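You operate a simulated robot arm through the tools that you are given. There is no shell and no other tool. Be economical: measure what you need, move in short steps, check, and stop when the job is done.

You are at the controls of a simulated robot arm. One attempt, no reset.

TASK
Put the yellow clip away, then sand and dust the top tube at mark 1.
Fine: the clip sits at that mark and goes in the grey bench's lower drawer, shut it again; sand all rust off, brush the dust off; pad and brush back. Set down upright: what you pick out, wooden brush.

It is judged by the outcome, as a careful person would: the job done as asked, and still so three seconds after it is handed in. It fails if anything else is knocked over, pushed out of place, dropped, spilled or broken.

THE ROBOT
A 6-joint arm with a two-finger parallel gripper on a trunk, on a base that drives. Base frame: it is fixed to the floor where the robot stands at the start and does not move with it; the origin is under the middle of the robot, x ahead of it, y to its left, z up. Readings come in mm, rad, newtons and seconds.
With the tool pointing down near the work surface it reaches from about 140 to 740 mm from the robot's upright axis, wherever it stands. Its first joint turns from -2.897 to 2.897 rad. Places, roughly: inside of the lower drawer of the grey bench [700, -100, 400]; lower drawer of the grey bench [700, -100, 500]; red clip, yellow clip [1750, 2250, 500]; sanding pad (6x5x4 cm) [1000, 0, 700]; top tube at mark 1 [1500, 2000, 500]. Payload 3.91 kg.
The TCP is the grasp point between the finger pads, 30 mm short of the fingertips. In the tool frame z runs along the fingers and y along their closing line. Largest opening 110 mm; finger width 20, thickness 10; the body of the gripper, 48 by 112 mm, starts 55 mm behind the TCP.
Orientation is that of the tool frame in the base frame, as a unit quaternion [x, y, z, w]. With the fingers straight down and closing along the base's y, the tool's x points along the base's -x, its y along +y and its z along -z.

THE INTERFACE
- The arm moves only by the tool drive_tool. Its argument "steps" is a list of rows, each a list of 7 numbers: the shift along the base's x, y, z in mm, then the turn, a rotation vector about the base's x, y, z in rad, then the closure, from 0 (fully open) to 1 (shut). In form: [[dx, dy, dz, rx, ry, rz, grip], ...]. A call has 1 to 12 rows; each row shifts and turns the commanded pose from where the row before left it. Each row takes 0.2 s and may step no farther than 50 mm and 0.15 rad from the row before; otherwise, or with a gripper value out of range, the whole call is refused. A pose out of reach is approached as far as the arm can. The call stops where the force on the tool passes 60 N (or 10 N more than at its start, if that is more) or the arm is blocked; 0.2 s more then pass. Each finger travels about 45 mm/s and halts on what it meets, pressing with about 25 N; the grip force reading is that of the motor and also rises with nothing between the fingers. The clock runs only during rows and for 0.2 s after the last one: add rows that do not move to give the fingers time. The reply holds the time, the measured pose of the TCP, the force on the tool along the base axes, the opening and the grip force, in the units named above and with some noise, with the torque about the TCP (base axes, N m) and any sound that the robot's microphone picked up.
- Cameras (640 x 400 px; columns grow to the right, rows downward): "scene" is now at [11.8, 124.2, 1314.8]; the picture's right is [-0.30, -0.95, 0.00], its down [-0.68, 0.21, -0.71] and it looks along [0.67, -0.21, -0.71] (base axes); focal length 251 px, centre (320, 200). "wrist" rides on the gripper at [71, 22, -107] in the tool frame; the picture's right is [-0.29, 0.96, 0.00], its down [-0.76, -0.23, -0.61] and it looks along [-0.58, -0.18, 0.79] (tool axes); focal length 243 px, centre (320, 200).
- camera(camera): a new picture of that camera. The clock stands still meanwhile.
- raise_lower(by): slides the trunk up (or, below 0, down) by that many mm; the arm and the scene camera ride with it, the base frame stays. It gives what a move gives, with no picture.
- roll_base(legs): drives the robot by 1 to 6 legs, each [ahead, left, turn to the left] in mm, mm and rad, along the robot's own axes; the way and the turn of a leg run together, so that a leg with both is an arc; at most 1500 mm and 3.142 rad a leg. The arm and the cameras ride along, it lands a little off, and it stops where it bumps. It gives what a move gives.
- head_to(pan, tilt): turns the head with the scene camera to pan (to the left, within 1.501 rad either way) and tilt (down, from -0.506 to 1.204), counted from straight ahead of the robot. It gives what a move gives.
- point_at(camera, pixels): for up to 12 pixels [column, row] of the newest picture of that camera ("zoom" is the newest enlarged one), the place [x, y, z] in the base frame of the surface seen there, good to about 2 mm, but the place of the scene camera against the robot may be out by one fixed shift of up to 12 mm in any direction. The clock stands still meanwhile.
- close_up(camera, box): a new picture of the part [left, top, right, bottom] of that camera's present view, enlarged. The clock stands still meanwhile.
- sign_off(): hands the job in; it is judged then, once.

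Keep the steps short. Do not move on a guess: measure, check each grasp and each placing, and mend mistakes. In all there are 80 turns and 68 pictures (those below and enlarged ones count). Leave the gripper open and the arm clear of the work at the hand-in unless told otherwise, and finish with a single line.

The tools are called after "Request:" by a JSON object that holds its "method" and its "body". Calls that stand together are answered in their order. drive_tool: Moves the arm, as the interface text tells. Its arguments: {"type":"object","properties":{"steps":{"type":"array"}},"required":["steps"]} The other tools are called the same way: raise_lower (by) slides the trunk up or down; roll_base (legs) drives the base; head_to (pan, tilt) turns the head that bears the scene camera; camera (camera) takes a picture; point_at (camera, pixels) gives the place of the surface under pixels of a picture; close_up (camera, box) takes an enlarged picture of a part of a camera's view; sign_off () hands the job in.

At the start:

```text
time: 0.0
eef_pos: [462.7, 79.5, 1053.0]
tool_rot: [0.0, 1.0, 0.0, 0.0]
contact_force: [-0.1, -0.5, -1.0]
ft_torque: [0.0, 0.02, 0.01]
opening: 109.8
grip_force: 0.0
trunk travel left (down, up): [-275.0, 315.0]
robot x, y, heading: [1.1, -3.2, -0.001]
head pan, tilt: [-0.305, 0.787]
```

scene: 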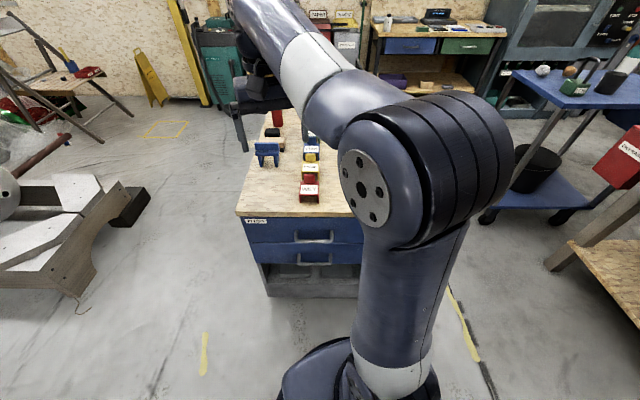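
wrist: 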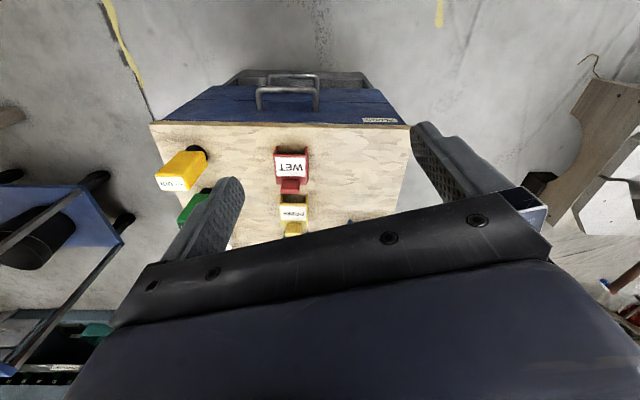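

The bench with two drawers is ahead, around (300,200) in the picture. I'll look at it enlarged and then turn the head left to the frame with the tube.

Request:
{"method": "close_up", "body": {"camera": "scene", "box": [220, 80, 380, 300]}}

Request:
{"method": "head_to", "body": {"pan": 0.9, "tilt": 0.45}}

Request:
{"method": "camera", "body": {"camera": "scene"}}

```text
1.82 times, centred on (300, 190) of scene
```

zoom: 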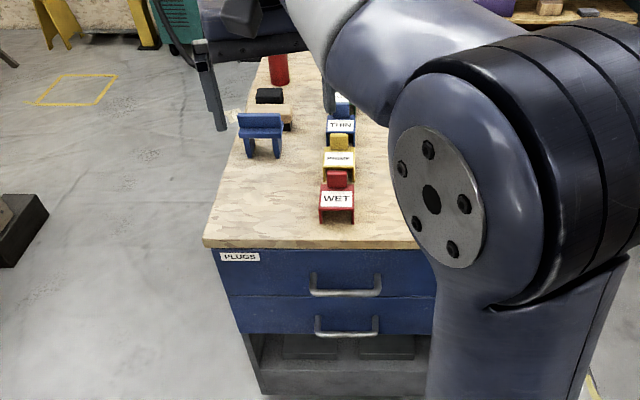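

```text
time: 1.4
eef_pos: [462.5, 79.7, 1053.0]
tool_rot: [0.0, 1.0, 0.0, 0.0]
contact_force: [-0.9, -0.3, -0.5]
ft_torque: [-0.05, -0.03, -0.02]
opening: 109.9
grip_force: 0.1
trunk travel left (down, up): [-275.0, 315.0]
robot x, y, heading: [-1.3, 0.4, 0.001]
head pan, tilt: [0.901, 0.45]
```

```text
64 pictures are left
```

scene: 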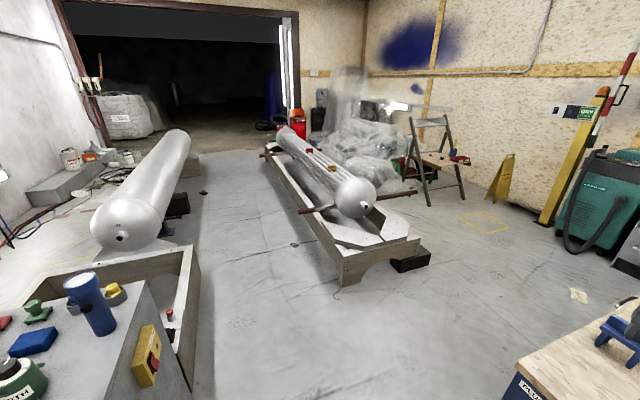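

The tubes on the cylinder at (330,170) carry the clips. I'll enlarge that, and look ahead/right for the rest.

Request:
{"method": "close_up", "body": {"camera": "scene", "box": [255, 115, 415, 215]}}

Request:
{"method": "point_at", "body": {"camera": "zoom", "pixels": [[220, 145], [310, 210], [420, 290], [160, 110], [260, 180], [350, 240]]}}

Request:
{"method": "head_to", "body": {"pan": -0.3, "tilt": 0.3}}

Request:
{"method": "camera", "body": {"camera": "scene"}}

```text
4.00 times, centred on (335, 165) of scene
```

zoom: 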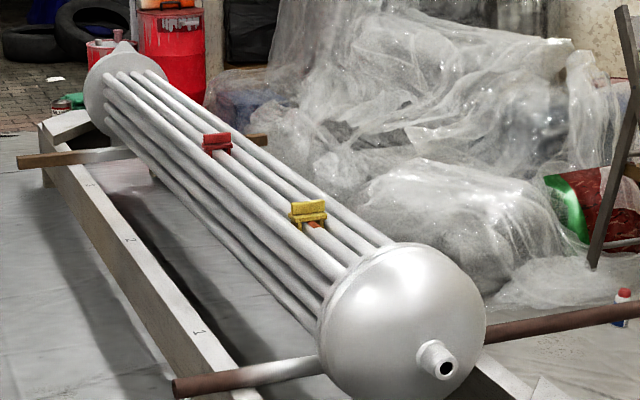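

```text
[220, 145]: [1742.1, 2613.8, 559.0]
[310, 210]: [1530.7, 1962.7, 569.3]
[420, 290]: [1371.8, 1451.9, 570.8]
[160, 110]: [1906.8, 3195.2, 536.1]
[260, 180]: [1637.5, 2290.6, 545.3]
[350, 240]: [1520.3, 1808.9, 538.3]
```

```text
time: 2.8
eef_pos: [464.3, 80.4, 1053.9]
tool_rot: [0.0, 1.0, 0.001, 0.0]
contact_force: [0.2, 0.2, -0.3]
ft_torque: [0.02, -0.01, -0.03]
opening: 109.9
grip_force: 0.0
trunk travel left (down, up): [-275.0, 315.0]
robot x, y, heading: [0.3, -1.7, 0.004]
head pan, tilt: [-0.3, 0.3]
```

```text
62 pictures are left
```

scene: 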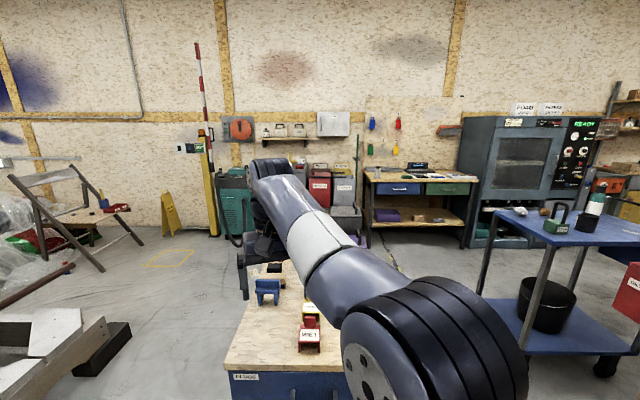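

I see the yellow clip at zoom (310,210) and rust beside it. Now the bench tools: enlarging the wrist view and the scene view of the bench top.

Request:
{"method": "close_up", "body": {"camera": "wrist", "box": [140, 60, 440, 250]}}

Request:
{"method": "close_up", "body": {"camera": "scene", "box": [220, 250, 350, 380]}}

Request:
{"method": "point_at", "body": {"camera": "scene", "pixels": [[240, 355], [265, 285], [275, 267], [310, 345], [310, 315], [560, 225], [543, 210]]}}

Request:
{"method": "close_up", "body": {"camera": "scene", "box": [480, 150, 640, 250]}}

```text
2.11 times, centred on (290, 155) of wrist
```

zoom: 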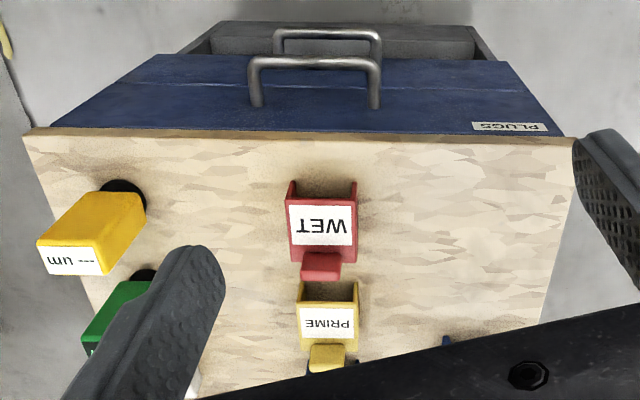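

```text
3.08 times, centred on (285, 315) of scene
```

zoom: 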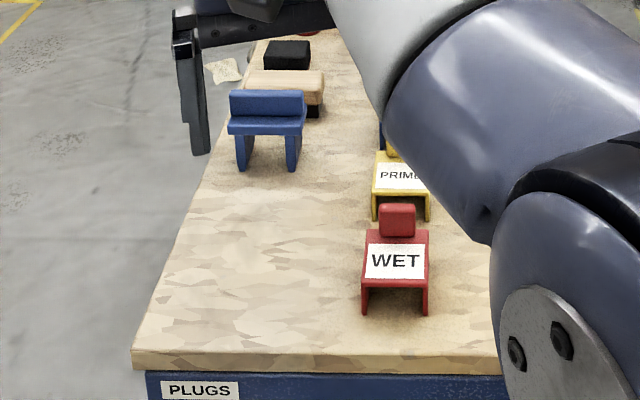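

```text
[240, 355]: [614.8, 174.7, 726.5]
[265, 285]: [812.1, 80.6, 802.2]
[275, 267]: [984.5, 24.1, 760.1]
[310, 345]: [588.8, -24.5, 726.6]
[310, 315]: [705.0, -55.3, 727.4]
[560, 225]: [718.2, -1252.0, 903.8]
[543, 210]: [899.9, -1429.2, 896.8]
```

```text
4.00 times, centred on (560, 200) of scene
```

zoom: 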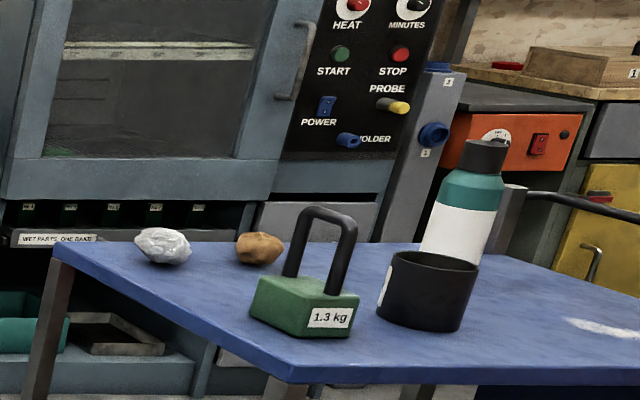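

The bench top is at z≈720, and the arm hides its right half. I'll swing the arm to the left so the head camera sees all of the bench.

Request:
{"method": "drive_tool", "body": {"steps": [[-30, 40, 0, 0, 0, 0.1, 0], [-20, 45, 0, 0, 0, 0.12, 0], [-25, 42, 0, 0, 0, 0.12, 0], [-30, 38, 0, 0, 0, 0.12, 0], [-35, 35, 0, 0, 0, 0.12, 0], [-35, 33, 0, 0, 0, 0.12, 0], [-38, 30, 0, 0, 0, 0.12, 0], [-40, 25, 0, 0, 0, 0.12, 0], [-40, 20, 0, 0, 0, 0.12, 0], [-40, 15, 0, 0, 0, 0.12, 0], [-40, 10, 0, 0, 0, 0.1, 0]]}}

Request:
{"method": "head_to", "body": {"pan": -0.1, "tilt": 0.7}}

Request:
{"method": "camera", "body": {"camera": "scene"}}

Request:
{"method": "close_up", "body": {"camera": "scene", "box": [240, 80, 440, 260]}}

```text
time: 5.2
eef_pos: [90.6, 412.2, 1052.6]
tool_rot: [-0.598, 0.802, 0.0, -0.001]
contact_force: [0.2, -1.1, 0.2]
ft_torque: [0.01, 0.01, 0.01]
opening: 110.0
grip_force: 0.0
trunk travel left (down, up): [-275.0, 315.0]
robot x, y, heading: [-1.8, -0.1, -0.004]
head pan, tilt: [-0.3, 0.3]
```

```text
time: 6.1
eef_pos: [90.6, 412.2, 1053.4]
tool_rot: [-0.597, 0.802, -0.001, 0.0]
contact_force: [0.1, 1.1, 0.1]
ft_torque: [0.01, -0.05, -0.01]
opening: 110.3
grip_force: 0.0
trunk travel left (down, up): [-275.0, 315.0]
robot x, y, heading: [1.8, 1.4, 0.002]
head pan, tilt: [-0.099, 0.7]
```

```text
58 pictures are left
```

scene: 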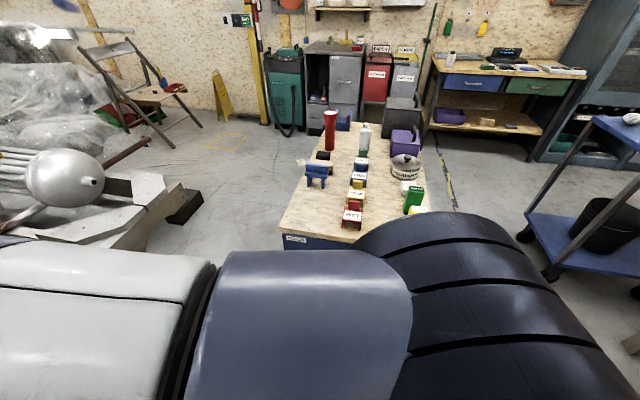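

```text
2.22 times, centred on (340, 170) of scene
```

zoom: 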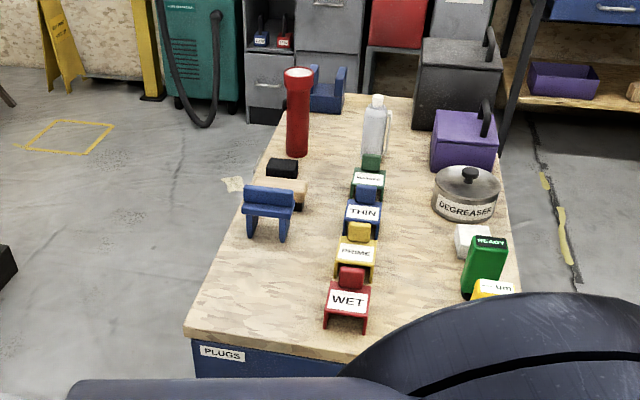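

I see the wooden thing at zoom (290,187) and a black one at (282,168); enlarging and measuring those.

Request:
{"method": "close_up", "body": {"camera": "scene", "box": [296, 140, 346, 195]}}

Request:
{"method": "point_at", "body": {"camera": "zoom", "pixels": [[325, 95], [345, 175], [325, 225], [345, 120], [245, 240], [470, 250], [265, 200], [420, 185]]}}

```text
7.27 times, centred on (321, 168) of scene
```

zoom: 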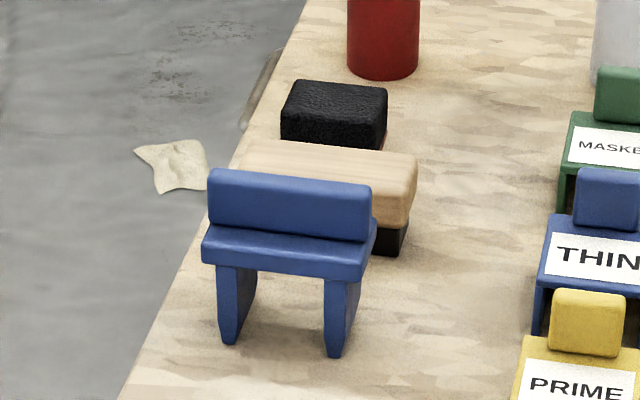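

```text
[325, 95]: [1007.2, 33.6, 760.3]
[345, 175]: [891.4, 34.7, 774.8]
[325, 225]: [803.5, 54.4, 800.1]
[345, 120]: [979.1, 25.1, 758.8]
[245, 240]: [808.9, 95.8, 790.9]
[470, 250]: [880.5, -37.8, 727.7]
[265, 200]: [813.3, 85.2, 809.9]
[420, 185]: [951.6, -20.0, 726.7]
```

Pad ≈(995,35), brush ≈(890,35), blue clip (805,75). Now I swing back to the start pose to measure the drawer handles with the wrist camera.

Request:
{"method": "drive_tool", "body": {"steps": [[40, -10, 0, 0, 0, -0.1, 0], [40, -15, 0, 0, 0, -0.12, 0], [40, -20, 0, 0, 0, -0.12, 0], [40, -25, 0, 0, 0, -0.12, 0], [38, -30, 0, 0, 0, -0.12, 0], [35, -33, 0, 0, 0, -0.12, 0], [35, -35, 0, 0, 0, -0.12, 0], [30, -38, 0, 0, 0, -0.12, 0], [25, -42, 0, 0, 0, -0.12, 0], [20, -45, 0, 0, 0, -0.12, 0], [0, -40, 0, 0, 0, -0.1, 0]]}}

Request:
{"method": "camera", "body": {"camera": "wrist"}}

Request:
{"method": "close_up", "body": {"camera": "wrist", "box": [150, 50, 430, 225]}}

Request:
{"method": "point_at", "body": {"camera": "wrist", "pixels": [[288, 90], [260, 92], [317, 92], [290, 75], [270, 76], [180, 115], [160, 125], [405, 126], [235, 80], [360, 78], [250, 115]]}}

```text
time: 8.5
eef_pos: [433.0, 81.1, 1052.0]
tool_rot: [0.0, 1.0, 0.001, 0.0]
contact_force: [-0.3, 0.8, -0.7]
ft_torque: [0.02, -0.02, 0.03]
opening: 109.8
grip_force: 0.0
trunk travel left (down, up): [-275.0, 315.0]
robot x, y, heading: [-1.6, -0.4, -0.003]
head pan, tilt: [-0.099, 0.7]
```

```text
55 pictures are left
```

wrist: 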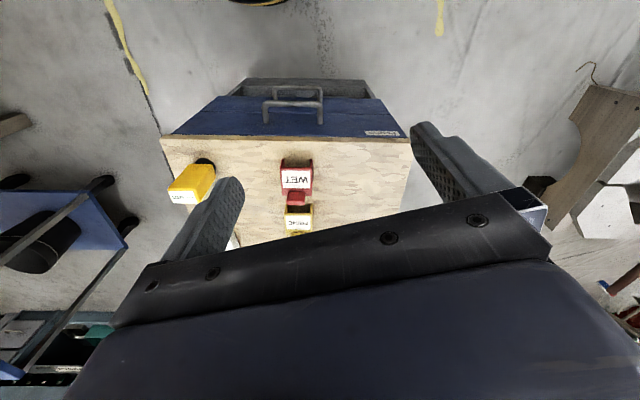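

```text
2.29 times, centred on (290, 138) of wrist
```

zoom: 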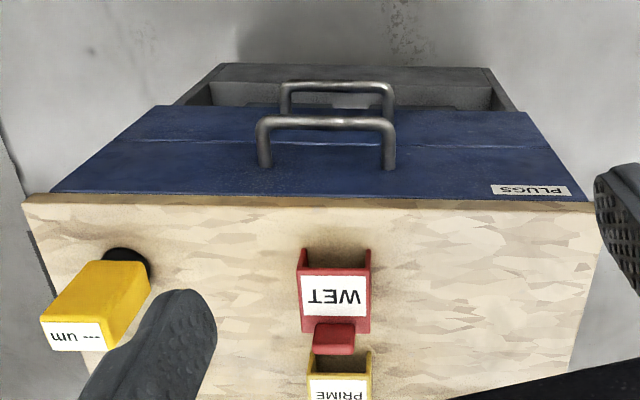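

```text
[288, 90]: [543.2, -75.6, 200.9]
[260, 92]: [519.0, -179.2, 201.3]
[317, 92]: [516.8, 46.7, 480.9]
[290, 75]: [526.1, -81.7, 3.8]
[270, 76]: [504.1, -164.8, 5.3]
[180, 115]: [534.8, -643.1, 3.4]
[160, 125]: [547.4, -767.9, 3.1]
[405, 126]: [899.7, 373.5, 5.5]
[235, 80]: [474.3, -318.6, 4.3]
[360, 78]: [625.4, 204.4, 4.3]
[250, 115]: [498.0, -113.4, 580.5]
```

My pixels were off the handles; measuring again from the enlarged picture.

Request:
{"method": "point_at", "body": {"camera": "zoom", "pixels": [[325, 124], [275, 123], [380, 124], [335, 87], [290, 88], [385, 90], [200, 170], [200, 128], [350, 157], [40, 200], [590, 207], [200, 84]]}}

```text
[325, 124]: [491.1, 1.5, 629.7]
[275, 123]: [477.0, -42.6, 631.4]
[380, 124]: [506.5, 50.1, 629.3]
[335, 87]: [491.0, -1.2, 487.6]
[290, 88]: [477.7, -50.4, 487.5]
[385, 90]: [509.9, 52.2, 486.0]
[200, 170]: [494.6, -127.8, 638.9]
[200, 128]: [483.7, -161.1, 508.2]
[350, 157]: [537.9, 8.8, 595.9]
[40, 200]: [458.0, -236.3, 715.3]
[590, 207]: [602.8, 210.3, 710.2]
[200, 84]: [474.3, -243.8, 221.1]
```

The bench is turned by about −0.31 rad; handle bars: upper z≈630, lower z≈487, centre ≈(493,1), 42 mm off the drawer face. I'll stand square in front of the drawer.

Request:
{"method": "roll_base", "body": {"legs": [[-95, 192, 0], [0, 0, -0.313]]}}

Request:
{"method": "drive_tool", "body": {"steps": [[0, 0, -30, 0.0557, -0.109, -0.0866, 0], [0, 0, -30, 0.0557, -0.109, -0.0866, 0], [0, 0, -30, 0.0557, -0.109, -0.0866, 0], [0, 0, -30, 0.0557, -0.109, -0.0866, 0], [0, 0, -30, 0.0557, -0.109, -0.0866, 0], [0, 0, -30, 0.0557, -0.109, -0.0866, 0], [0, 0, -30, 0.0557, -0.109, -0.0866, 0], [-10, 0, 0, 0.0557, -0.109, -0.0866, 0], [-10, 0, 0, 0.0557, -0.109, -0.0866, 0], [-10, 0, 0, 0.0557, -0.109, -0.0866, 0], [-10, 0, 0, 0.0557, -0.109, -0.0866, 0], [-10, 0, 0, 0.0557, -0.109, -0.0866, 0]]}}

```text
time: 11.1
eef_pos: [339.0, 136.7, 1053.8]
tool_rot: [0.155, 0.988, -0.001, 0.0]
contact_force: [-1.3, 0.6, 0.1]
ft_torque: [0.0, -0.02, 0.05]
opening: 109.7
grip_force: 0.0
trunk travel left (down, up): [-275.0, 315.0]
robot x, y, heading: [-95.9, 191.8, -0.318]
head pan, tilt: [-0.099, 0.7]
```

```text
time: 13.7
eef_pos: [289.0, 92.3, 865.8]
tool_rot: [0.532, 0.536, 0.383, 0.532]
contact_force: [0.6, 0.1, 0.3]
ft_torque: [-0.02, 0.02, 0.05]
opening: 110.0
grip_force: 0.1
out of reach, approached as far as the arm can: row 11, 12
trunk travel left (down, up): [-275.0, 315.0]
robot x, y, heading: [-98.3, 193.9, -0.313]
head pan, tilt: [-0.099, 0.7]
```

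The last rows were out of reach, being too close to the trunk. I move outward along the bench axis and finish the turn while lowering.

Request:
{"method": "drive_tool", "body": {"steps": [[38, 0, -30, 0, 0, 0, 0], [38, 0, -30, 0, 0, 0, 0], [20, 0, -40, 0.0557, -0.109, -0.0866, 0], [0, 0, -40, 0.0557, -0.109, -0.0866, 0], [0, 0, -40, 0, 0, 0, 0], [0, 0, -40, 0, 0, 0, 0], [0, 0, -40, 0, 0, 0, 0]]}}

Request:
{"method": "camera", "body": {"camera": "wrist"}}

```text
time: 15.3
eef_pos: [323.8, -0.6, 595.8]
tool_rot: [0.571, 0.413, 0.417, 0.574]
contact_force: [-0.2, 0.4, 0.1]
ft_torque: [-0.02, 0.02, -0.01]
opening: 109.9
grip_force: 0.0
out of reach, approached as far as the arm can: row 1, 2, 3, 4
trunk travel left (down, up): [-275.0, 315.0]
robot x, y, heading: [-93.2, 193.2, -0.313]
head pan, tilt: [-0.099, 0.7]
```

```text
53 pictures are left
```

wrist: 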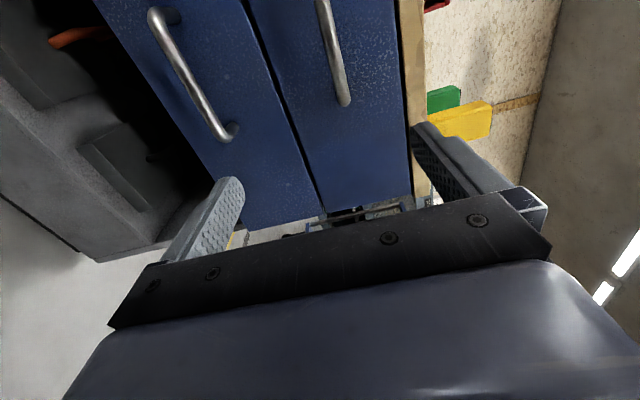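

The orientation is now right (fingers along the bench axis, closing vertically). The left handle in this picture (160,15)–(225,130) is the lower drawer's. Measure.

Request:
{"method": "point_at", "body": {"camera": "wrist", "pixels": [[178, 52], [192, 80], [205, 105], [320, 10], [338, 75], [262, 130], [195, 170]]}}

```text
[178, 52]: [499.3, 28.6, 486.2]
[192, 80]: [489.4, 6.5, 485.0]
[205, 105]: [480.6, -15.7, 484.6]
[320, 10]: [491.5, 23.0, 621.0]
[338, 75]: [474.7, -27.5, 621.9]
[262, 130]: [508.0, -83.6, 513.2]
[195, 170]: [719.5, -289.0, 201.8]
```

Line up with the lower bar (z≈485) and advance, then close.

Request:
{"method": "drive_tool", "body": {"steps": [[26, 5.5, -28, 0, 0, 0, 0], [26, 5.5, -28, 0, 0, 0, 0], [26, 5.5, -28, 0, 0, 0, 0], [26, 5.5, -27, 0, 0, 0, 0], [30.5, -10, 0, 0, 0, 0, 0], [30.5, -10, 0, 0, 0, 0, 0], [0, 0, 0, 0, 0, 0, 1], [0, 0, 0, 0, 0, 0, 1], [0, 0, 0, 0, 0, 0, 1], [0, 0, 0, 0, 0, 0, 1], [0, 0, 0, 0, 0, 0, 1], [0, 0, 0, 0, 0, 0, 1]]}}

Request:
{"method": "camera", "body": {"camera": "wrist"}}

```text
time: 17.9
eef_pos: [433.2, -74.7, 486.4]
tool_rot: [0.571, 0.415, 0.418, 0.572]
contact_force: [0.1, 0.0, -0.6]
ft_torque: [-0.05, 0.0, 0.0]
opening: 0.0
grip_force: 14.3
out of reach, approached as far as the arm can: row 1, 2, 3, 4, 5, 6
trunk travel left (down, up): [-275.0, 315.0]
robot x, y, heading: [-96.4, 191.4, -0.314]
head pan, tilt: [-0.099, 0.7]
```

```text
52 pictures are left
```

wrist: 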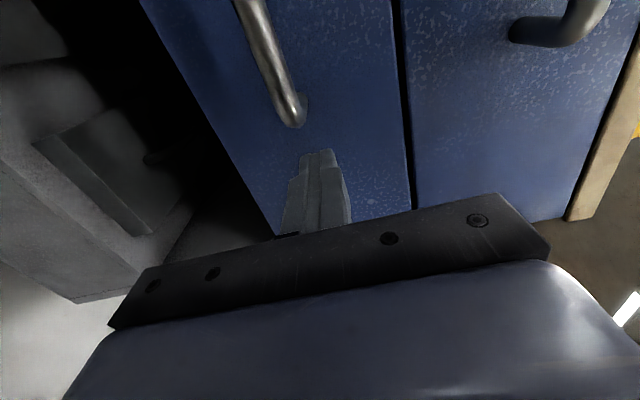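

The arm couldn't get sideways (v=63 instead of 153), so it closed beside the handle. I back off, open, and shift the base left by 90 mm instead.

Request:
{"method": "drive_tool", "body": {"steps": [[-30, 10, 0, 0, 0, 0, 0], [-18, 6, 0, 0, 0, 0, 0], [0, 0, 0, 0, 0, 0, 0], [0, 0, 0, 0, 0, 0, 0], [0, 0, 0, 0, 0, 0, 0], [0, 0, 0, 0, 0, 0, 0], [0, 0, 0, 0, 0, 0, 0]]}}

Request:
{"method": "roll_base", "body": {"legs": [[0, 90, 0]]}}

Request:
{"method": "camera", "body": {"camera": "wrist"}}

```text
time: 19.5
eef_pos: [384.9, -58.7, 484.1]
tool_rot: [0.572, 0.414, 0.416, 0.573]
contact_force: [-0.3, -0.1, -0.9]
ft_torque: [0.02, 0.01, 0.01]
opening: 110.4
grip_force: 0.1
trunk travel left (down, up): [-275.0, 315.0]
robot x, y, heading: [-99.8, 193.1, -0.31]
head pan, tilt: [-0.099, 0.7]
```

```text
time: 20.6
eef_pos: [412.7, 25.0, 485.3]
tool_rot: [0.572, 0.414, 0.417, 0.573]
contact_force: [-0.6, -0.8, 0.2]
ft_torque: [-0.03, 0.0, -0.02]
opening: 110.1
grip_force: 0.0
trunk travel left (down, up): [-275.0, 315.0]
robot x, y, heading: [-70.0, 277.2, -0.312]
head pan, tilt: [-0.099, 0.7]
```

```text
51 pictures are left
```

wrist: 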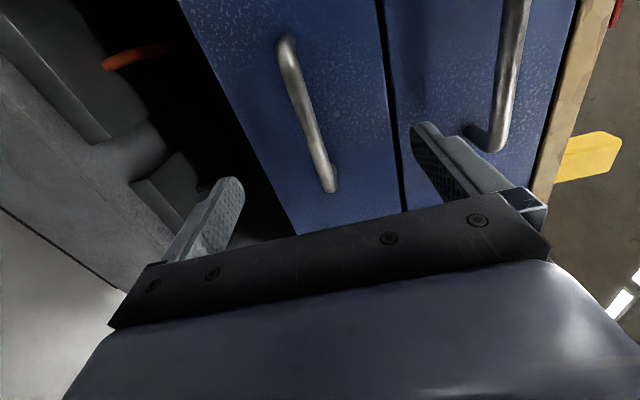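

Now v≈151; the bar lies between the fingers. Advance 80 mm and close.

Request:
{"method": "drive_tool", "body": {"steps": [[38, -12.3, 0, 0, 0, 0, 0], [38, -12.3, 0, 0, 0, 0, 0], [0, 0, 0, 0, 0, 0, 1], [0, 0, 0, 0, 0, 0, 1], [0, 0, 0, 0, 0, 0, 1], [0, 0, 0, 0, 0, 0, 1], [0, 0, 0, 0, 0, 0, 1], [0, 0, 0, 0, 0, 0, 1]]}}

```text
time: 22.4
eef_pos: [485.8, -5.0, 479.1]
tool_rot: [0.575, 0.419, 0.415, 0.567]
contact_force: [0.6, -2.8, -36.7]
ft_torque: [-0.2, 0.18, 0.01]
opening: 14.0
grip_force: 30.0
out of reach, approached as far as the arm can: row 2
trunk travel left (down, up): [-275.0, 315.0]
robot x, y, heading: [-69.2, 273.2, -0.314]
head pan, tilt: [-0.099, 0.7]
```

The bar is gripped (14 mm), with a 37 N downward strain since the bar sits a bit lower. I relax by −5 mm in z and pull 200 mm.

Request:
{"method": "drive_tool", "body": {"steps": [[0, 0, -5, 0, 0, 0, 1], [-19, 6.2, 0, 0, 0, 0, 1], [-28.5, 9.3, 0, 0, 0, 0, 1], [-28.5, 9.3, 0, 0, 0, 0, 1], [-28.5, 9.3, 0, 0, 0, 0, 1], [-28.5, 9.3, 0, 0, 0, 0, 1], [-28.5, 9.3, 0, 0, 0, 0, 1], [-28.5, 9.3, 0, 0, 0, 0, 1]]}}

Request:
{"method": "camera", "body": {"camera": "wrist"}}

```text
time: 24.2
eef_pos: [296.3, 58.2, 479.1]
tool_rot: [0.573, 0.415, 0.416, 0.572]
contact_force: [4.9, 13.6, -22.1]
ft_torque: [0.07, 0.11, -0.01]
opening: 13.6
grip_force: 44.8
trunk travel left (down, up): [-275.0, 315.0]
robot x, y, heading: [-72.3, 275.8, -0.312]
head pan, tilt: [-0.099, 0.7]
```

```text
50 pictures are left
```

wrist: 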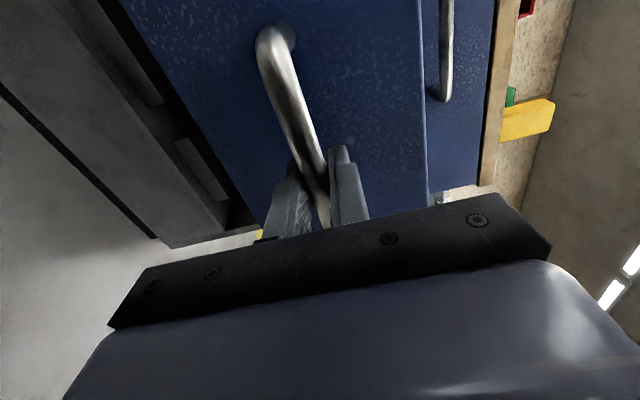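

The drawer came out 200 mm. I open the fingers, back the base away, and then fold the tool up.

Request:
{"method": "drive_tool", "body": {"steps": [[0, 0, 0, 0, 0, 0, 0], [0, 0, 0, 0, 0, 0, 0], [0, 0, 0, 0, 0, 0, 0], [0, 0, 0, 0, 0, 0, 0], [0, 0, 0, 0, 0, 0, 0], [0, 0, 0, 0, 0, 0, 0]]}}

Request:
{"method": "roll_base", "body": {"legs": [[-150, 0, 0]]}}

Request:
{"method": "drive_tool", "body": {"steps": [[12, -4, 50, 0, 0, 0, 0], [12, -4, 50, -0.0557, 0.109, 0.0866, 0], [12, -4, 50, -0.0557, 0.109, 0.0866, 0], [12, -4, 50, -0.0557, 0.109, 0.0866, 0], [12, -4, 50, -0.0557, 0.109, 0.0866, 0], [12, -4, 50, -0.0557, 0.109, 0.0866, 0], [12, -4, 50, -0.0557, 0.109, 0.0866, 0], [12, -4, 50, -0.0557, 0.109, 0.0866, 0], [12, -4, 50, -0.0557, 0.109, 0.0866, 0], [12, -4, 50, -0.0557, 0.109, 0.0866, 0], [0, 0, 50, -0.0557, 0.109, 0.0866, 0], [0, 0, 30, -0.0557, 0.109, 0.0866, 0]]}}

Request:
{"method": "head_to", "body": {"pan": 1.1, "tilt": 0.55}}

Request:
{"method": "camera", "body": {"camera": "scene"}}

```text
time: 25.6
eef_pos: [295.4, 56.3, 479.7]
tool_rot: [0.572, 0.413, 0.417, 0.573]
contact_force: [0.2, 0.2, -0.8]
ft_torque: [-0.02, -0.02, -0.02]
opening: 110.3
grip_force: 0.0
trunk travel left (down, up): [-275.0, 315.0]
robot x, y, heading: [-68.9, 277.1, -0.314]
head pan, tilt: [-0.099, 0.7]
```

```text
time: 27.0
eef_pos: [152.5, 100.4, 479.1]
tool_rot: [0.572, 0.413, 0.416, 0.573]
contact_force: [0.1, 0.3, 0.6]
ft_torque: [0.01, -0.01, 0.01]
opening: 110.1
grip_force: 0.1
trunk travel left (down, up): [-275.0, 315.0]
robot x, y, heading: [-214.8, 325.1, -0.313]
head pan, tilt: [-0.099, 0.7]
```

```text
refused: row 1 steps farther than a row can; nothing moved
```

```text
time: 28.4
eef_pos: [152.4, 100.4, 480.5]
tool_rot: [0.572, 0.414, 0.416, 0.573]
contact_force: [-0.1, -0.1, 0.4]
ft_torque: [0.01, 0.03, 0.03]
opening: 110.0
grip_force: 0.1
trunk travel left (down, up): [-275.0, 315.0]
robot x, y, heading: [-211.7, 322.2, -0.317]
head pan, tilt: [1.1, 0.55]
```

```text
49 pictures are left
```

scene: 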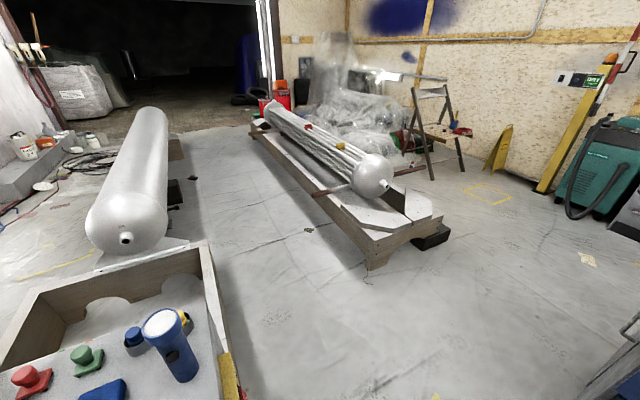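

I'll redo the lift with smaller steps, and measure the aisle: near edges of the cradles, the cart in the lower left, and the mark points.

Request:
{"method": "drive_tool", "body": {"steps": [[12, -4, 45, 0, 0, 0, 0], [12, -4, 45, -0.0557, 0.109, 0.0866, 0], [12, -4, 45, -0.0557, 0.109, 0.0866, 0], [12, -4, 45, -0.0557, 0.109, 0.0866, 0], [12, -4, 45, -0.0557, 0.109, 0.0866, 0], [12, -4, 45, -0.0557, 0.109, 0.0866, 0], [12, -4, 45, -0.0557, 0.109, 0.0866, 0], [12, -4, 45, -0.0557, 0.109, 0.0866, 0], [12, -4, 45, -0.0557, 0.109, 0.0866, 0], [12, -4, 45, -0.0557, 0.109, 0.0866, 0], [0, 0, 45, -0.0557, 0.109, 0.0866, 0], [0, 0, 45, -0.0557, 0.109, 0.0866, 0]]}}

Request:
{"method": "point_at", "body": {"camera": "scene", "pixels": [[205, 250], [225, 340], [369, 268], [368, 225], [283, 176], [170, 235], [182, 200], [330, 192], [312, 230], [340, 147], [308, 127], [245, 390]]}}

Request:
{"method": "close_up", "body": {"camera": "scene", "box": [240, 90, 400, 210]}}

```text
time: 31.0
eef_pos: [270.4, 60.9, 1021.0]
tool_rot: [0.28, 0.943, 0.106, 0.146]
contact_force: [-0.7, -0.4, -0.2]
ft_torque: [-0.01, 0.01, 0.01]
opening: 110.0
grip_force: 0.0
trunk travel left (down, up): [-275.0, 315.0]
robot x, y, heading: [-211.0, 327.2, -0.312]
head pan, tilt: [1.1, 0.55]
```

```text
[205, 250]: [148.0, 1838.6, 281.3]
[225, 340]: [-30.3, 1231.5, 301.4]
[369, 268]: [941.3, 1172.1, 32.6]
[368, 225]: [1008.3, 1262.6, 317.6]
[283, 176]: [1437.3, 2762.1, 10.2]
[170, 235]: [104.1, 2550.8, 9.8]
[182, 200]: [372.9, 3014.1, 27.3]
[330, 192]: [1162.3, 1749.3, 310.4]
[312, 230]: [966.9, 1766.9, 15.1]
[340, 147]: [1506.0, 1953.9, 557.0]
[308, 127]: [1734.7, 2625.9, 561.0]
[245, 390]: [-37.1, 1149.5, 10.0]
```

```text
3.33 times, centred on (320, 150) of scene
```

zoom: 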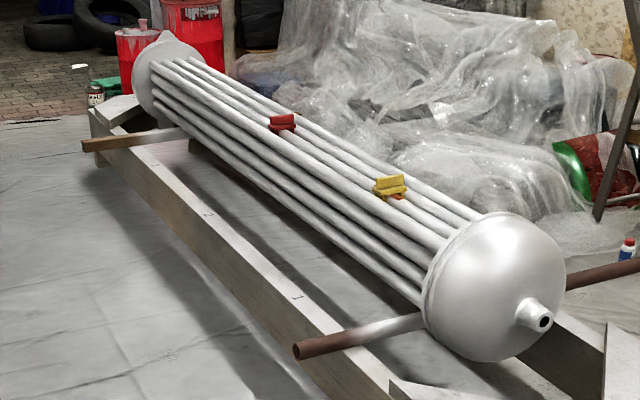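

The aisle is clear between u≈−400 and +530 (bench axes). I finish turning the tool down and drive: left, diagonally out, along the aisle, then toward mark 1.

Request:
{"method": "drive_tool", "body": {"steps": [[0, 0, 0, -0.0557, 0.109, 0.0866, 0], [0, 0, 0, -0.0557, 0.109, 0.0866, 0], [0, 0, 0, -0.053, 0.104, 0.0825, 0]]}}

Request:
{"method": "roll_base", "body": {"legs": [[0, 304, 0], [322, 450, 0], [0, 1339, 0], [180, 0, 0]]}}

Request:
{"method": "head_to", "body": {"pan": 0.0, "tilt": 0.75}}

Request:
{"method": "camera", "body": {"camera": "scene"}}

Request:
{"method": "camera", "body": {"camera": "wrist"}}

```text
time: 31.8
eef_pos: [272.3, 60.7, 1019.9]
tool_rot: [0.157, 0.988, 0.001, 0.002]
contact_force: [0.7, -0.1, 0.2]
ft_torque: [0.03, -0.02, 0.0]
opening: 110.1
grip_force: 0.0
trunk travel left (down, up): [-275.0, 315.0]
robot x, y, heading: [-211.7, 322.7, -0.313]
head pan, tilt: [1.1, 0.55]
```

```text
time: 33.5
eef_pos: [375.5, 145.2, 1020.4]
tool_rot: [0.195, 0.981, 0.0, 0.002]
contact_force: [-0.4, 1.0, -0.9]
ft_torque: [0.03, 0.01, 0.01]
opening: 110.3
grip_force: 0.0
trunk travel left (down, up): [-275.0, 315.0]
robot x, y, heading: [-91.1, 445.0, -0.39]
head pan, tilt: [1.1, 0.55]
stopped in leg 1: the robot was blocked; the commanded pose is now the measured one
```

```text
time: 34.8
eef_pos: [376.1, 144.8, 1019.3]
tool_rot: [0.196, 0.981, 0.0, 0.002]
contact_force: [0.1, 0.2, 0.5]
ft_torque: [-0.04, 0.04, -0.04]
opening: 110.0
grip_force: 0.1
trunk travel left (down, up): [-275.0, 315.0]
robot x, y, heading: [-86.0, 445.4, -0.386]
head pan, tilt: [0.0, 0.75]
```

```text
47 pictures are left
```

scene: 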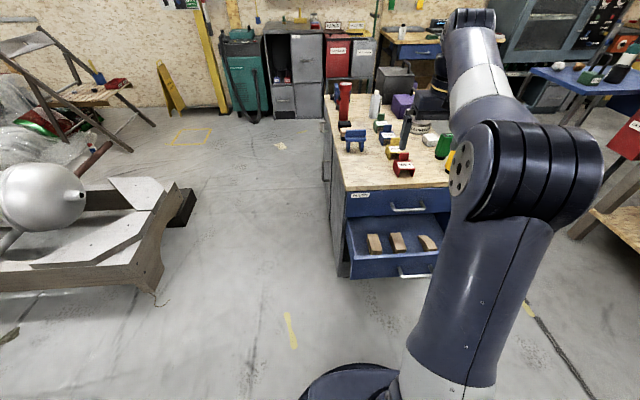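

```text
46 pictures are left
```

wrist: 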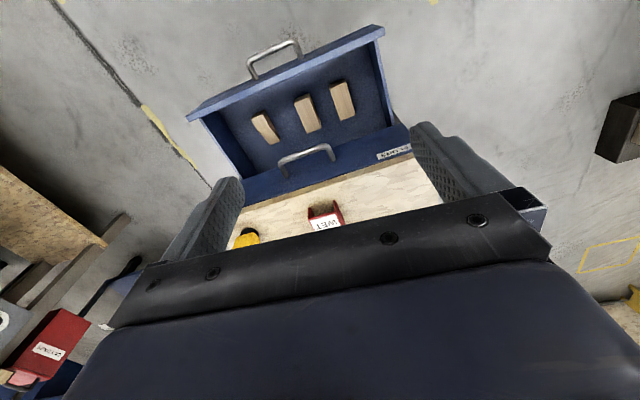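

Blocked on the left; the robot also twisted to heading −0.39. The open drawer shows three wooden wedges. I look to the left-down to see what it touched.

Request:
{"method": "head_to", "body": {"pan": 1.5, "tilt": 0.95}}

Request:
{"method": "camera", "body": {"camera": "scene"}}

Request:
{"method": "point_at", "body": {"camera": "scene", "pixels": [[320, 200], [320, 260], [320, 320], [320, 380], [200, 300], [420, 300], [480, 350], [150, 200], [420, 200], [250, 240], [380, 250], [100, 350]]}}

```text
time: 36.4
eef_pos: [375.1, 144.8, 1020.1]
tool_rot: [0.195, 0.981, 0.001, 0.003]
contact_force: [-0.6, -0.2, 0.5]
ft_torque: [-0.02, 0.01, -0.04]
opening: 110.1
grip_force: 0.0
trunk travel left (down, up): [-275.0, 315.0]
robot x, y, heading: [-89.8, 441.3, -0.386]
head pan, tilt: [1.499, 0.949]
```

```text
45 pictures are left
```

scene: 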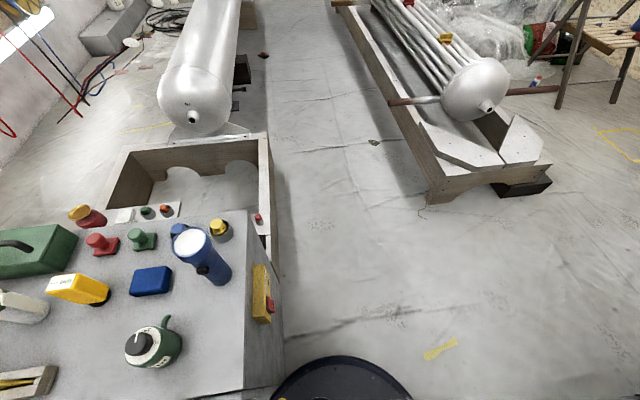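

```text
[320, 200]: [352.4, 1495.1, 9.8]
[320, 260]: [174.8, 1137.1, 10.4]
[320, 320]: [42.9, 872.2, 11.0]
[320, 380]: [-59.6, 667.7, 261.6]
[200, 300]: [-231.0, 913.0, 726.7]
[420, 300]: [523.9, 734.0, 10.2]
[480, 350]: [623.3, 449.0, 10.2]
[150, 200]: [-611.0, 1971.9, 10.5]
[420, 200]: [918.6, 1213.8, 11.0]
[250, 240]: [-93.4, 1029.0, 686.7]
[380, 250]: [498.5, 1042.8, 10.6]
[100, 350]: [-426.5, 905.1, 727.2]
```

The robot's round base (radius ≈240) touched the corner of the grey work bench behind-left; everything on it stands. I move forward first, straighten, then go left along the aisle.

Request:
{"method": "roll_base", "body": {"legs": [[60, 0, 0], [0, 0, 0.074], [120, 0, 0], [45, 600, 0], [0, 1345, 0], [200, 0, 0]]}}

Request:
{"method": "head_to", "body": {"pan": 0.1, "tilt": 0.75}}

Request:
{"method": "camera", "body": {"camera": "scene"}}

Request:
{"method": "camera", "body": {"camera": "wrist"}}

```text
time: 49.2
eef_pos: [1403.1, 1889.1, 1019.4]
tool_rot: [0.163, 0.987, 0.001, 0.003]
contact_force: [0.3, -0.1, -0.6]
ft_torque: [-0.01, 0.0, -0.01]
opening: 110.0
grip_force: 0.1
trunk travel left (down, up): [-275.0, 315.0]
robot x, y, heading: [920.8, 2156.4, -0.321]
head pan, tilt: [1.499, 0.949]
```

```text
time: 50.7
eef_pos: [1404.1, 1888.8, 1019.6]
tool_rot: [0.164, 0.986, 0.001, 0.003]
contact_force: [-0.3, 0.1, -0.2]
ft_torque: [-0.01, -0.02, 0.0]
opening: 109.7
grip_force: 0.1
trunk travel left (down, up): [-275.0, 315.0]
robot x, y, heading: [919.0, 2160.5, -0.326]
head pan, tilt: [0.099, 0.75]
```

```text
44 pictures are left
```

scene: 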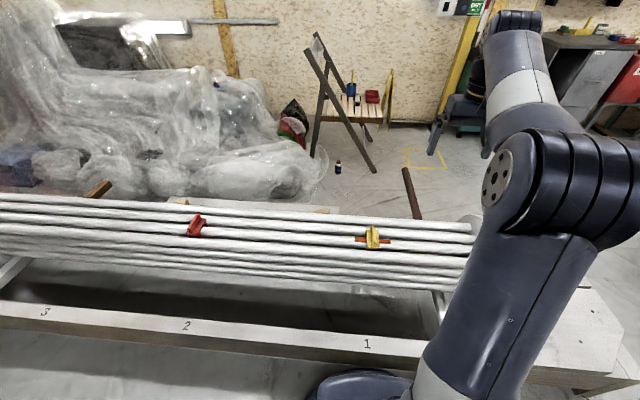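

```text
43 pictures are left
```

wrist: 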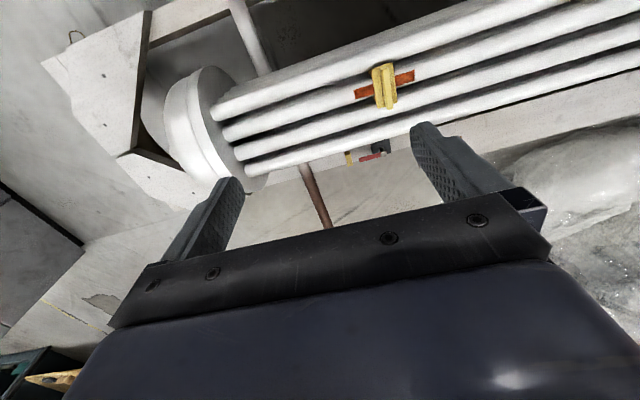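

In the wrist picture the yellow clip is at (385,87) on the rusty spot. Enlarge both and measure.

Request:
{"method": "close_up", "body": {"camera": "wrist", "box": [320, 40, 460, 128]}}

Request:
{"method": "point_at", "body": {"camera": "zoom", "pixels": [[260, 120], [340, 115], [280, 200], [330, 200], [310, 305], [345, 300], [195, 240], [400, 165], [100, 245], [560, 130], [270, 95], [320, 92]]}}

Request:
{"method": "close_up", "body": {"camera": "scene", "box": [325, 205, 425, 275]}}

```text
4.55 times, centred on (390, 84) of wrist
```

zoom: 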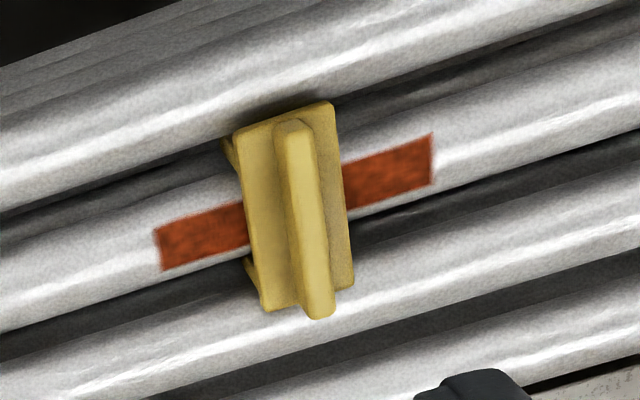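

```text
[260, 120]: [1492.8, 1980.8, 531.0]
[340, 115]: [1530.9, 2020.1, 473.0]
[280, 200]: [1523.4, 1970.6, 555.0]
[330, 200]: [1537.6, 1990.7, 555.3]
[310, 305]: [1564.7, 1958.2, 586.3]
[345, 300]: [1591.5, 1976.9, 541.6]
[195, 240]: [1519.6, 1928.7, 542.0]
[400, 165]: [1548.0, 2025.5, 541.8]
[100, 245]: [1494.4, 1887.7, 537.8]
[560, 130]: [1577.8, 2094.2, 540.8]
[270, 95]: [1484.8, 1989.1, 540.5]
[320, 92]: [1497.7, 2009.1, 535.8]
```

```text
5.71 times, centred on (375, 240) of scene
```

zoom: 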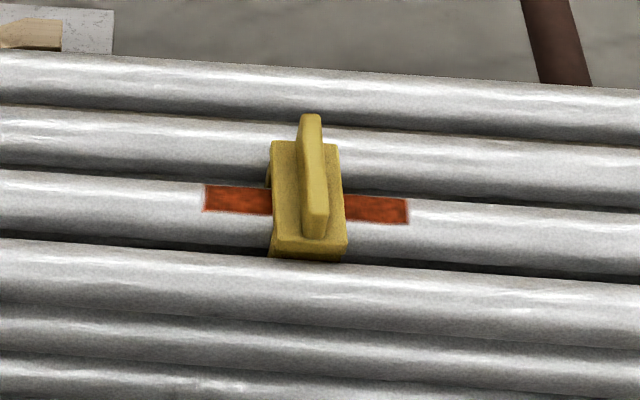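

The clip's ridge runs across the tube (along the bench axis), so fingers closing along the tube are right. Measure the ridge top and the rust corners finely from the wrist.

Request:
{"method": "close_up", "body": {"camera": "wrist", "box": [345, 55, 425, 115]}}

Request:
{"method": "point_at", "body": {"camera": "zoom", "pixels": [[285, 145], [305, 145], [300, 240], [320, 240], [318, 340], [345, 340], [235, 360], [250, 250], [370, 240], [90, 290], [480, 165], [90, 330]]}}

```text
6.67 times, centred on (385, 85) of wrist
```

zoom: 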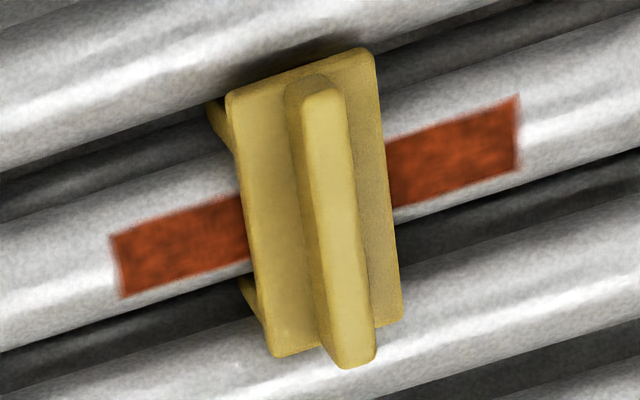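

```text
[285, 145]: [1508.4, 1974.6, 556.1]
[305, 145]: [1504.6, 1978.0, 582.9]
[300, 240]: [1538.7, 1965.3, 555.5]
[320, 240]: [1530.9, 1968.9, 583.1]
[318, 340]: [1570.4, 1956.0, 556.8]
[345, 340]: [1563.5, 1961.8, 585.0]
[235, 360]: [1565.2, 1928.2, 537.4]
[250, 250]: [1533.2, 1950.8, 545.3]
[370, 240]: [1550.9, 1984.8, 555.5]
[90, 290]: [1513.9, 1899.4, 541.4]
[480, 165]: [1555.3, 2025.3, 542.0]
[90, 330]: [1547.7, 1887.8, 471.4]
```

Ridge: centre ≈(1532,1974), top z≈584, 14 mm wide. Moving above it to z≈680.

Request:
{"method": "drive_tool", "body": {"steps": [[16, 10.6, -30, 0, 0, 0.016, 0], [16, 10.6, -44, 0, 0, 0, 0], [16, 10.6, -44, 0, 0, 0, 0], [16, 10.6, -44, 0, 0, 0, 0], [16, 10.6, -44, 0, 0, 0, 0], [16, 10.6, -44, 0, 0, 0, 0], [16, 10.6, -44, 0, 0, 0, 0], [16, 10.8, -46, 0, 0, 0, 0], [0, 0, 0, 0, 0, 0, 0]]}}

Request:
{"method": "camera", "body": {"camera": "wrist"}}

```text
time: 52.7
eef_pos: [1530.8, 1972.8, 679.4]
tool_rot: [0.156, 0.988, 0.001, 0.004]
contact_force: [0.1, -0.2, 0.1]
ft_torque: [0.02, -0.03, 0.02]
opening: 110.3
grip_force: 0.1
trunk travel left (down, up): [-275.0, 315.0]
robot x, y, heading: [921.9, 2158.3, -0.32]
head pan, tilt: [0.099, 0.75]
```

```text
39 pictures are left
```

wrist: 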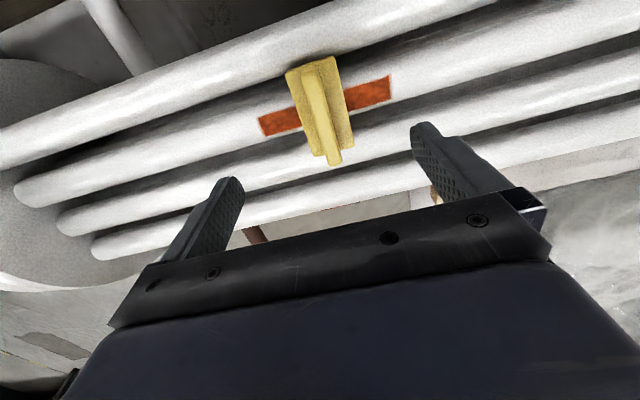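

Centred by eye; a check of the ridge from here.

Request:
{"method": "point_at", "body": {"camera": "wrist", "pixels": [[318, 85], [311, 86], [325, 120], [330, 150], [341, 98], [295, 100]]}}

```text
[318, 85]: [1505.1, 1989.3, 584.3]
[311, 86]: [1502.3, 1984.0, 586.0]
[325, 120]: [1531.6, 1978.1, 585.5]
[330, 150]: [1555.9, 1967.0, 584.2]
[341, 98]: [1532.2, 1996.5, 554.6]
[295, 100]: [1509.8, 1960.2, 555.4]
```

Aligned within 3 mm. Descend to z≈592 and close on the ridge.

Request:
{"method": "drive_tool", "body": {"steps": [[0.5, 1, -30, 0, 0, 0, 0], [0.5, 1, -30, 0, 0, 0, 0], [0.2, 1, -27.5, 0, 0, 0, 0], [0, 0, 0, 0, 0, 0, 1], [0, 0, 0, 0, 0, 0, 1], [0, 0, 0, 0, 0, 0, 1], [0, 0, 0, 0, 0, 0, 1], [0, 0, 0, 0, 0, 0, 1], [0, 0, 0, 0, 0, 0, 1], [0, 0, 0, 0, 0, 0, 1]]}}

```text
time: 54.9
eef_pos: [1532.3, 1977.3, 591.8]
tool_rot: [0.156, 0.988, 0.0, 0.002]
contact_force: [-0.3, 0.4, -0.4]
ft_torque: [-0.05, 0.02, -0.04]
opening: 13.4
grip_force: 25.2
trunk travel left (down, up): [-275.0, 315.0]
robot x, y, heading: [923.0, 2157.3, -0.325]
head pan, tilt: [0.099, 0.75]
```

Held at 13.4 mm. Lift straight up.

Request:
{"method": "drive_tool", "body": {"steps": [[0, 0, 15, 0, 0, 0, 1], [0, 0, 25, 0, 0, 0, 1], [0, 0, 40, 0, 0, 0, 1], [0, 0, 45, 0, 0, 0, 1], [0, 0, 45, 0, 0, 0, 1], [0, 0, 45, 0, 0, 0, 1], [0, 0, 45, 0, 0, 0, 1], [0, 0, 45, 0, 0, 0, 1]]}}

Request:
{"method": "camera", "body": {"camera": "wrist"}}

```text
time: 56.7
eef_pos: [1535.6, 1978.4, 897.0]
tool_rot: [0.156, 0.988, 0.001, 0.002]
contact_force: [0.6, 0.3, -1.3]
ft_torque: [-0.04, 0.03, -0.01]
opening: 13.5
grip_force: 24.9
trunk travel left (down, up): [-275.0, 315.0]
robot x, y, heading: [923.1, 2158.8, -0.321]
head pan, tilt: [0.099, 0.75]
```

```text
38 pictures are left
```

wrist: 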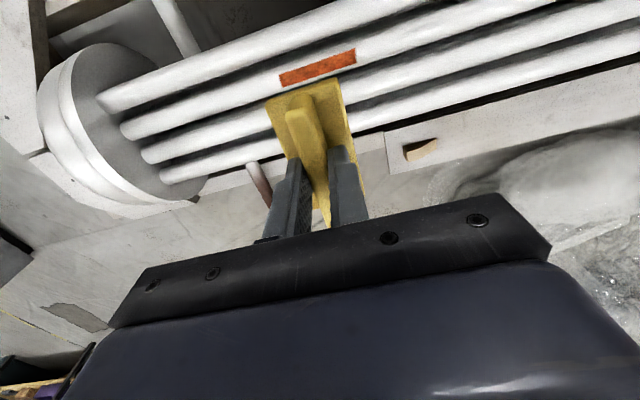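

The clip is off and held; the full rust patch (279–356, 58–85) is visible. I measure it, then lift/retract and drive back to the drawer.

Request:
{"method": "point_at", "body": {"camera": "wrist", "pixels": [[281, 81], [318, 69], [354, 57], [280, 76], [283, 85], [351, 50], [353, 61], [316, 64], [320, 74]]}}

Request:
{"method": "drive_tool", "body": {"steps": [[-32, 10, 30, 0, 0, 0, 1], [-32, 10, 30, 0, 0, 0, 1], [-32, 10, 30, 0, 0, 0, 1]]}}

Request:
{"method": "roll_base", "body": {"legs": [[-211, 0, 0.01], [0, -1340, 0], [-60, -600, 0], [-90, -155, 0]]}}

Request:
{"method": "camera", "body": {"camera": "wrist"}}

```text
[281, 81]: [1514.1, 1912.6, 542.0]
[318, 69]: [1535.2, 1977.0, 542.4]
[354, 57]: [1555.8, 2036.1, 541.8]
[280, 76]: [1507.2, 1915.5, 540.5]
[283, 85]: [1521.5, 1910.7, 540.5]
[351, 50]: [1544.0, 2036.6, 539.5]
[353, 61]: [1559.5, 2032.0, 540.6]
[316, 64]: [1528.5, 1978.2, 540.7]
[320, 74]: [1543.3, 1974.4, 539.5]
```

```text
time: 57.5
eef_pos: [1438.6, 2007.3, 988.3]
tool_rot: [0.156, 0.988, 0.0, 0.003]
contact_force: [-0.3, 0.0, -2.1]
ft_torque: [0.01, 0.02, -0.01]
opening: 13.3
grip_force: 25.4
trunk travel left (down, up): [-275.0, 315.0]
robot x, y, heading: [922.4, 2157.6, -0.32]
head pan, tilt: [0.099, 0.75]
```

```text
time: 69.7
eef_pos: [423.0, 122.7, 988.5]
tool_rot: [0.159, 0.987, 0.001, 0.003]
contact_force: [0.5, 1.0, -1.8]
ft_torque: [-0.02, 0.04, 0.0]
opening: 13.2
grip_force: 24.9
trunk travel left (down, up): [-275.0, 315.0]
robot x, y, heading: [-92.0, 279.3, -0.333]
head pan, tilt: [0.099, 0.75]
```

```text
37 pictures are left
```

wrist: 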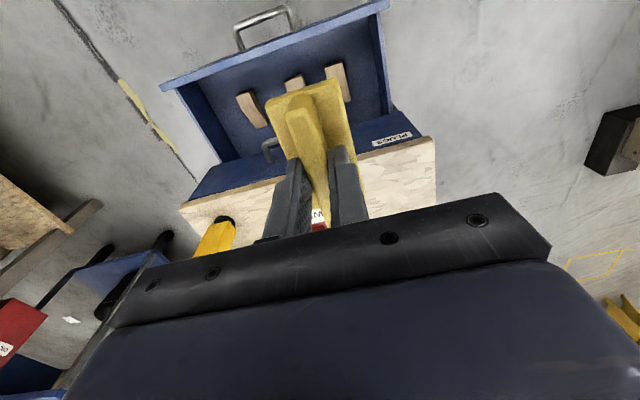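

Rust patch: length 135 mm (v 2284–2419), u≈849, z 542. Back at the bench; now measuring the drawer inside with its three wedges.

Request:
{"method": "close_up", "body": {"camera": "wrist", "box": [150, 0, 430, 175]}}

Request:
{"method": "point_at", "body": {"camera": "zoom", "pixels": [[40, 195], [535, 10], [70, 225], [540, 250], [215, 225], [270, 285], [335, 180], [415, 160], [460, 225], [180, 240], [450, 130], [250, 305]]}}

```text
2.29 times, centred on (290, 88) of wrist
```

zoom: 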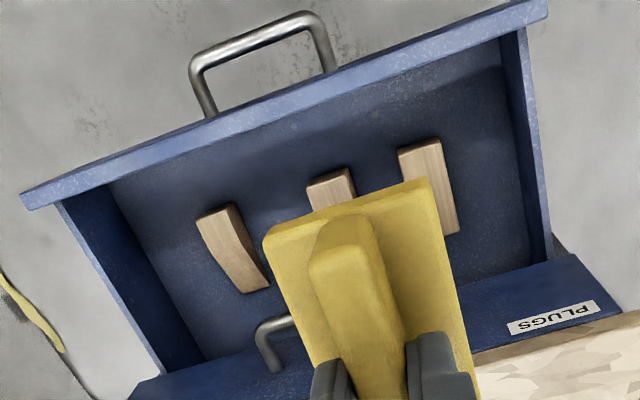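

```text
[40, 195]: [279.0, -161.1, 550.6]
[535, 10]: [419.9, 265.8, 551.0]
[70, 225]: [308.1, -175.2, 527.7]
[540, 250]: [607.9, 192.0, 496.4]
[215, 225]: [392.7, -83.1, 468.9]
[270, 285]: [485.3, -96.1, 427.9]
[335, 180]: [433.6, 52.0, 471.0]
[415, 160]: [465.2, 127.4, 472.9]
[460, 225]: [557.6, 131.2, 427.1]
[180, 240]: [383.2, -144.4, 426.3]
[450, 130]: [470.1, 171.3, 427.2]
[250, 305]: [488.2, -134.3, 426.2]
```

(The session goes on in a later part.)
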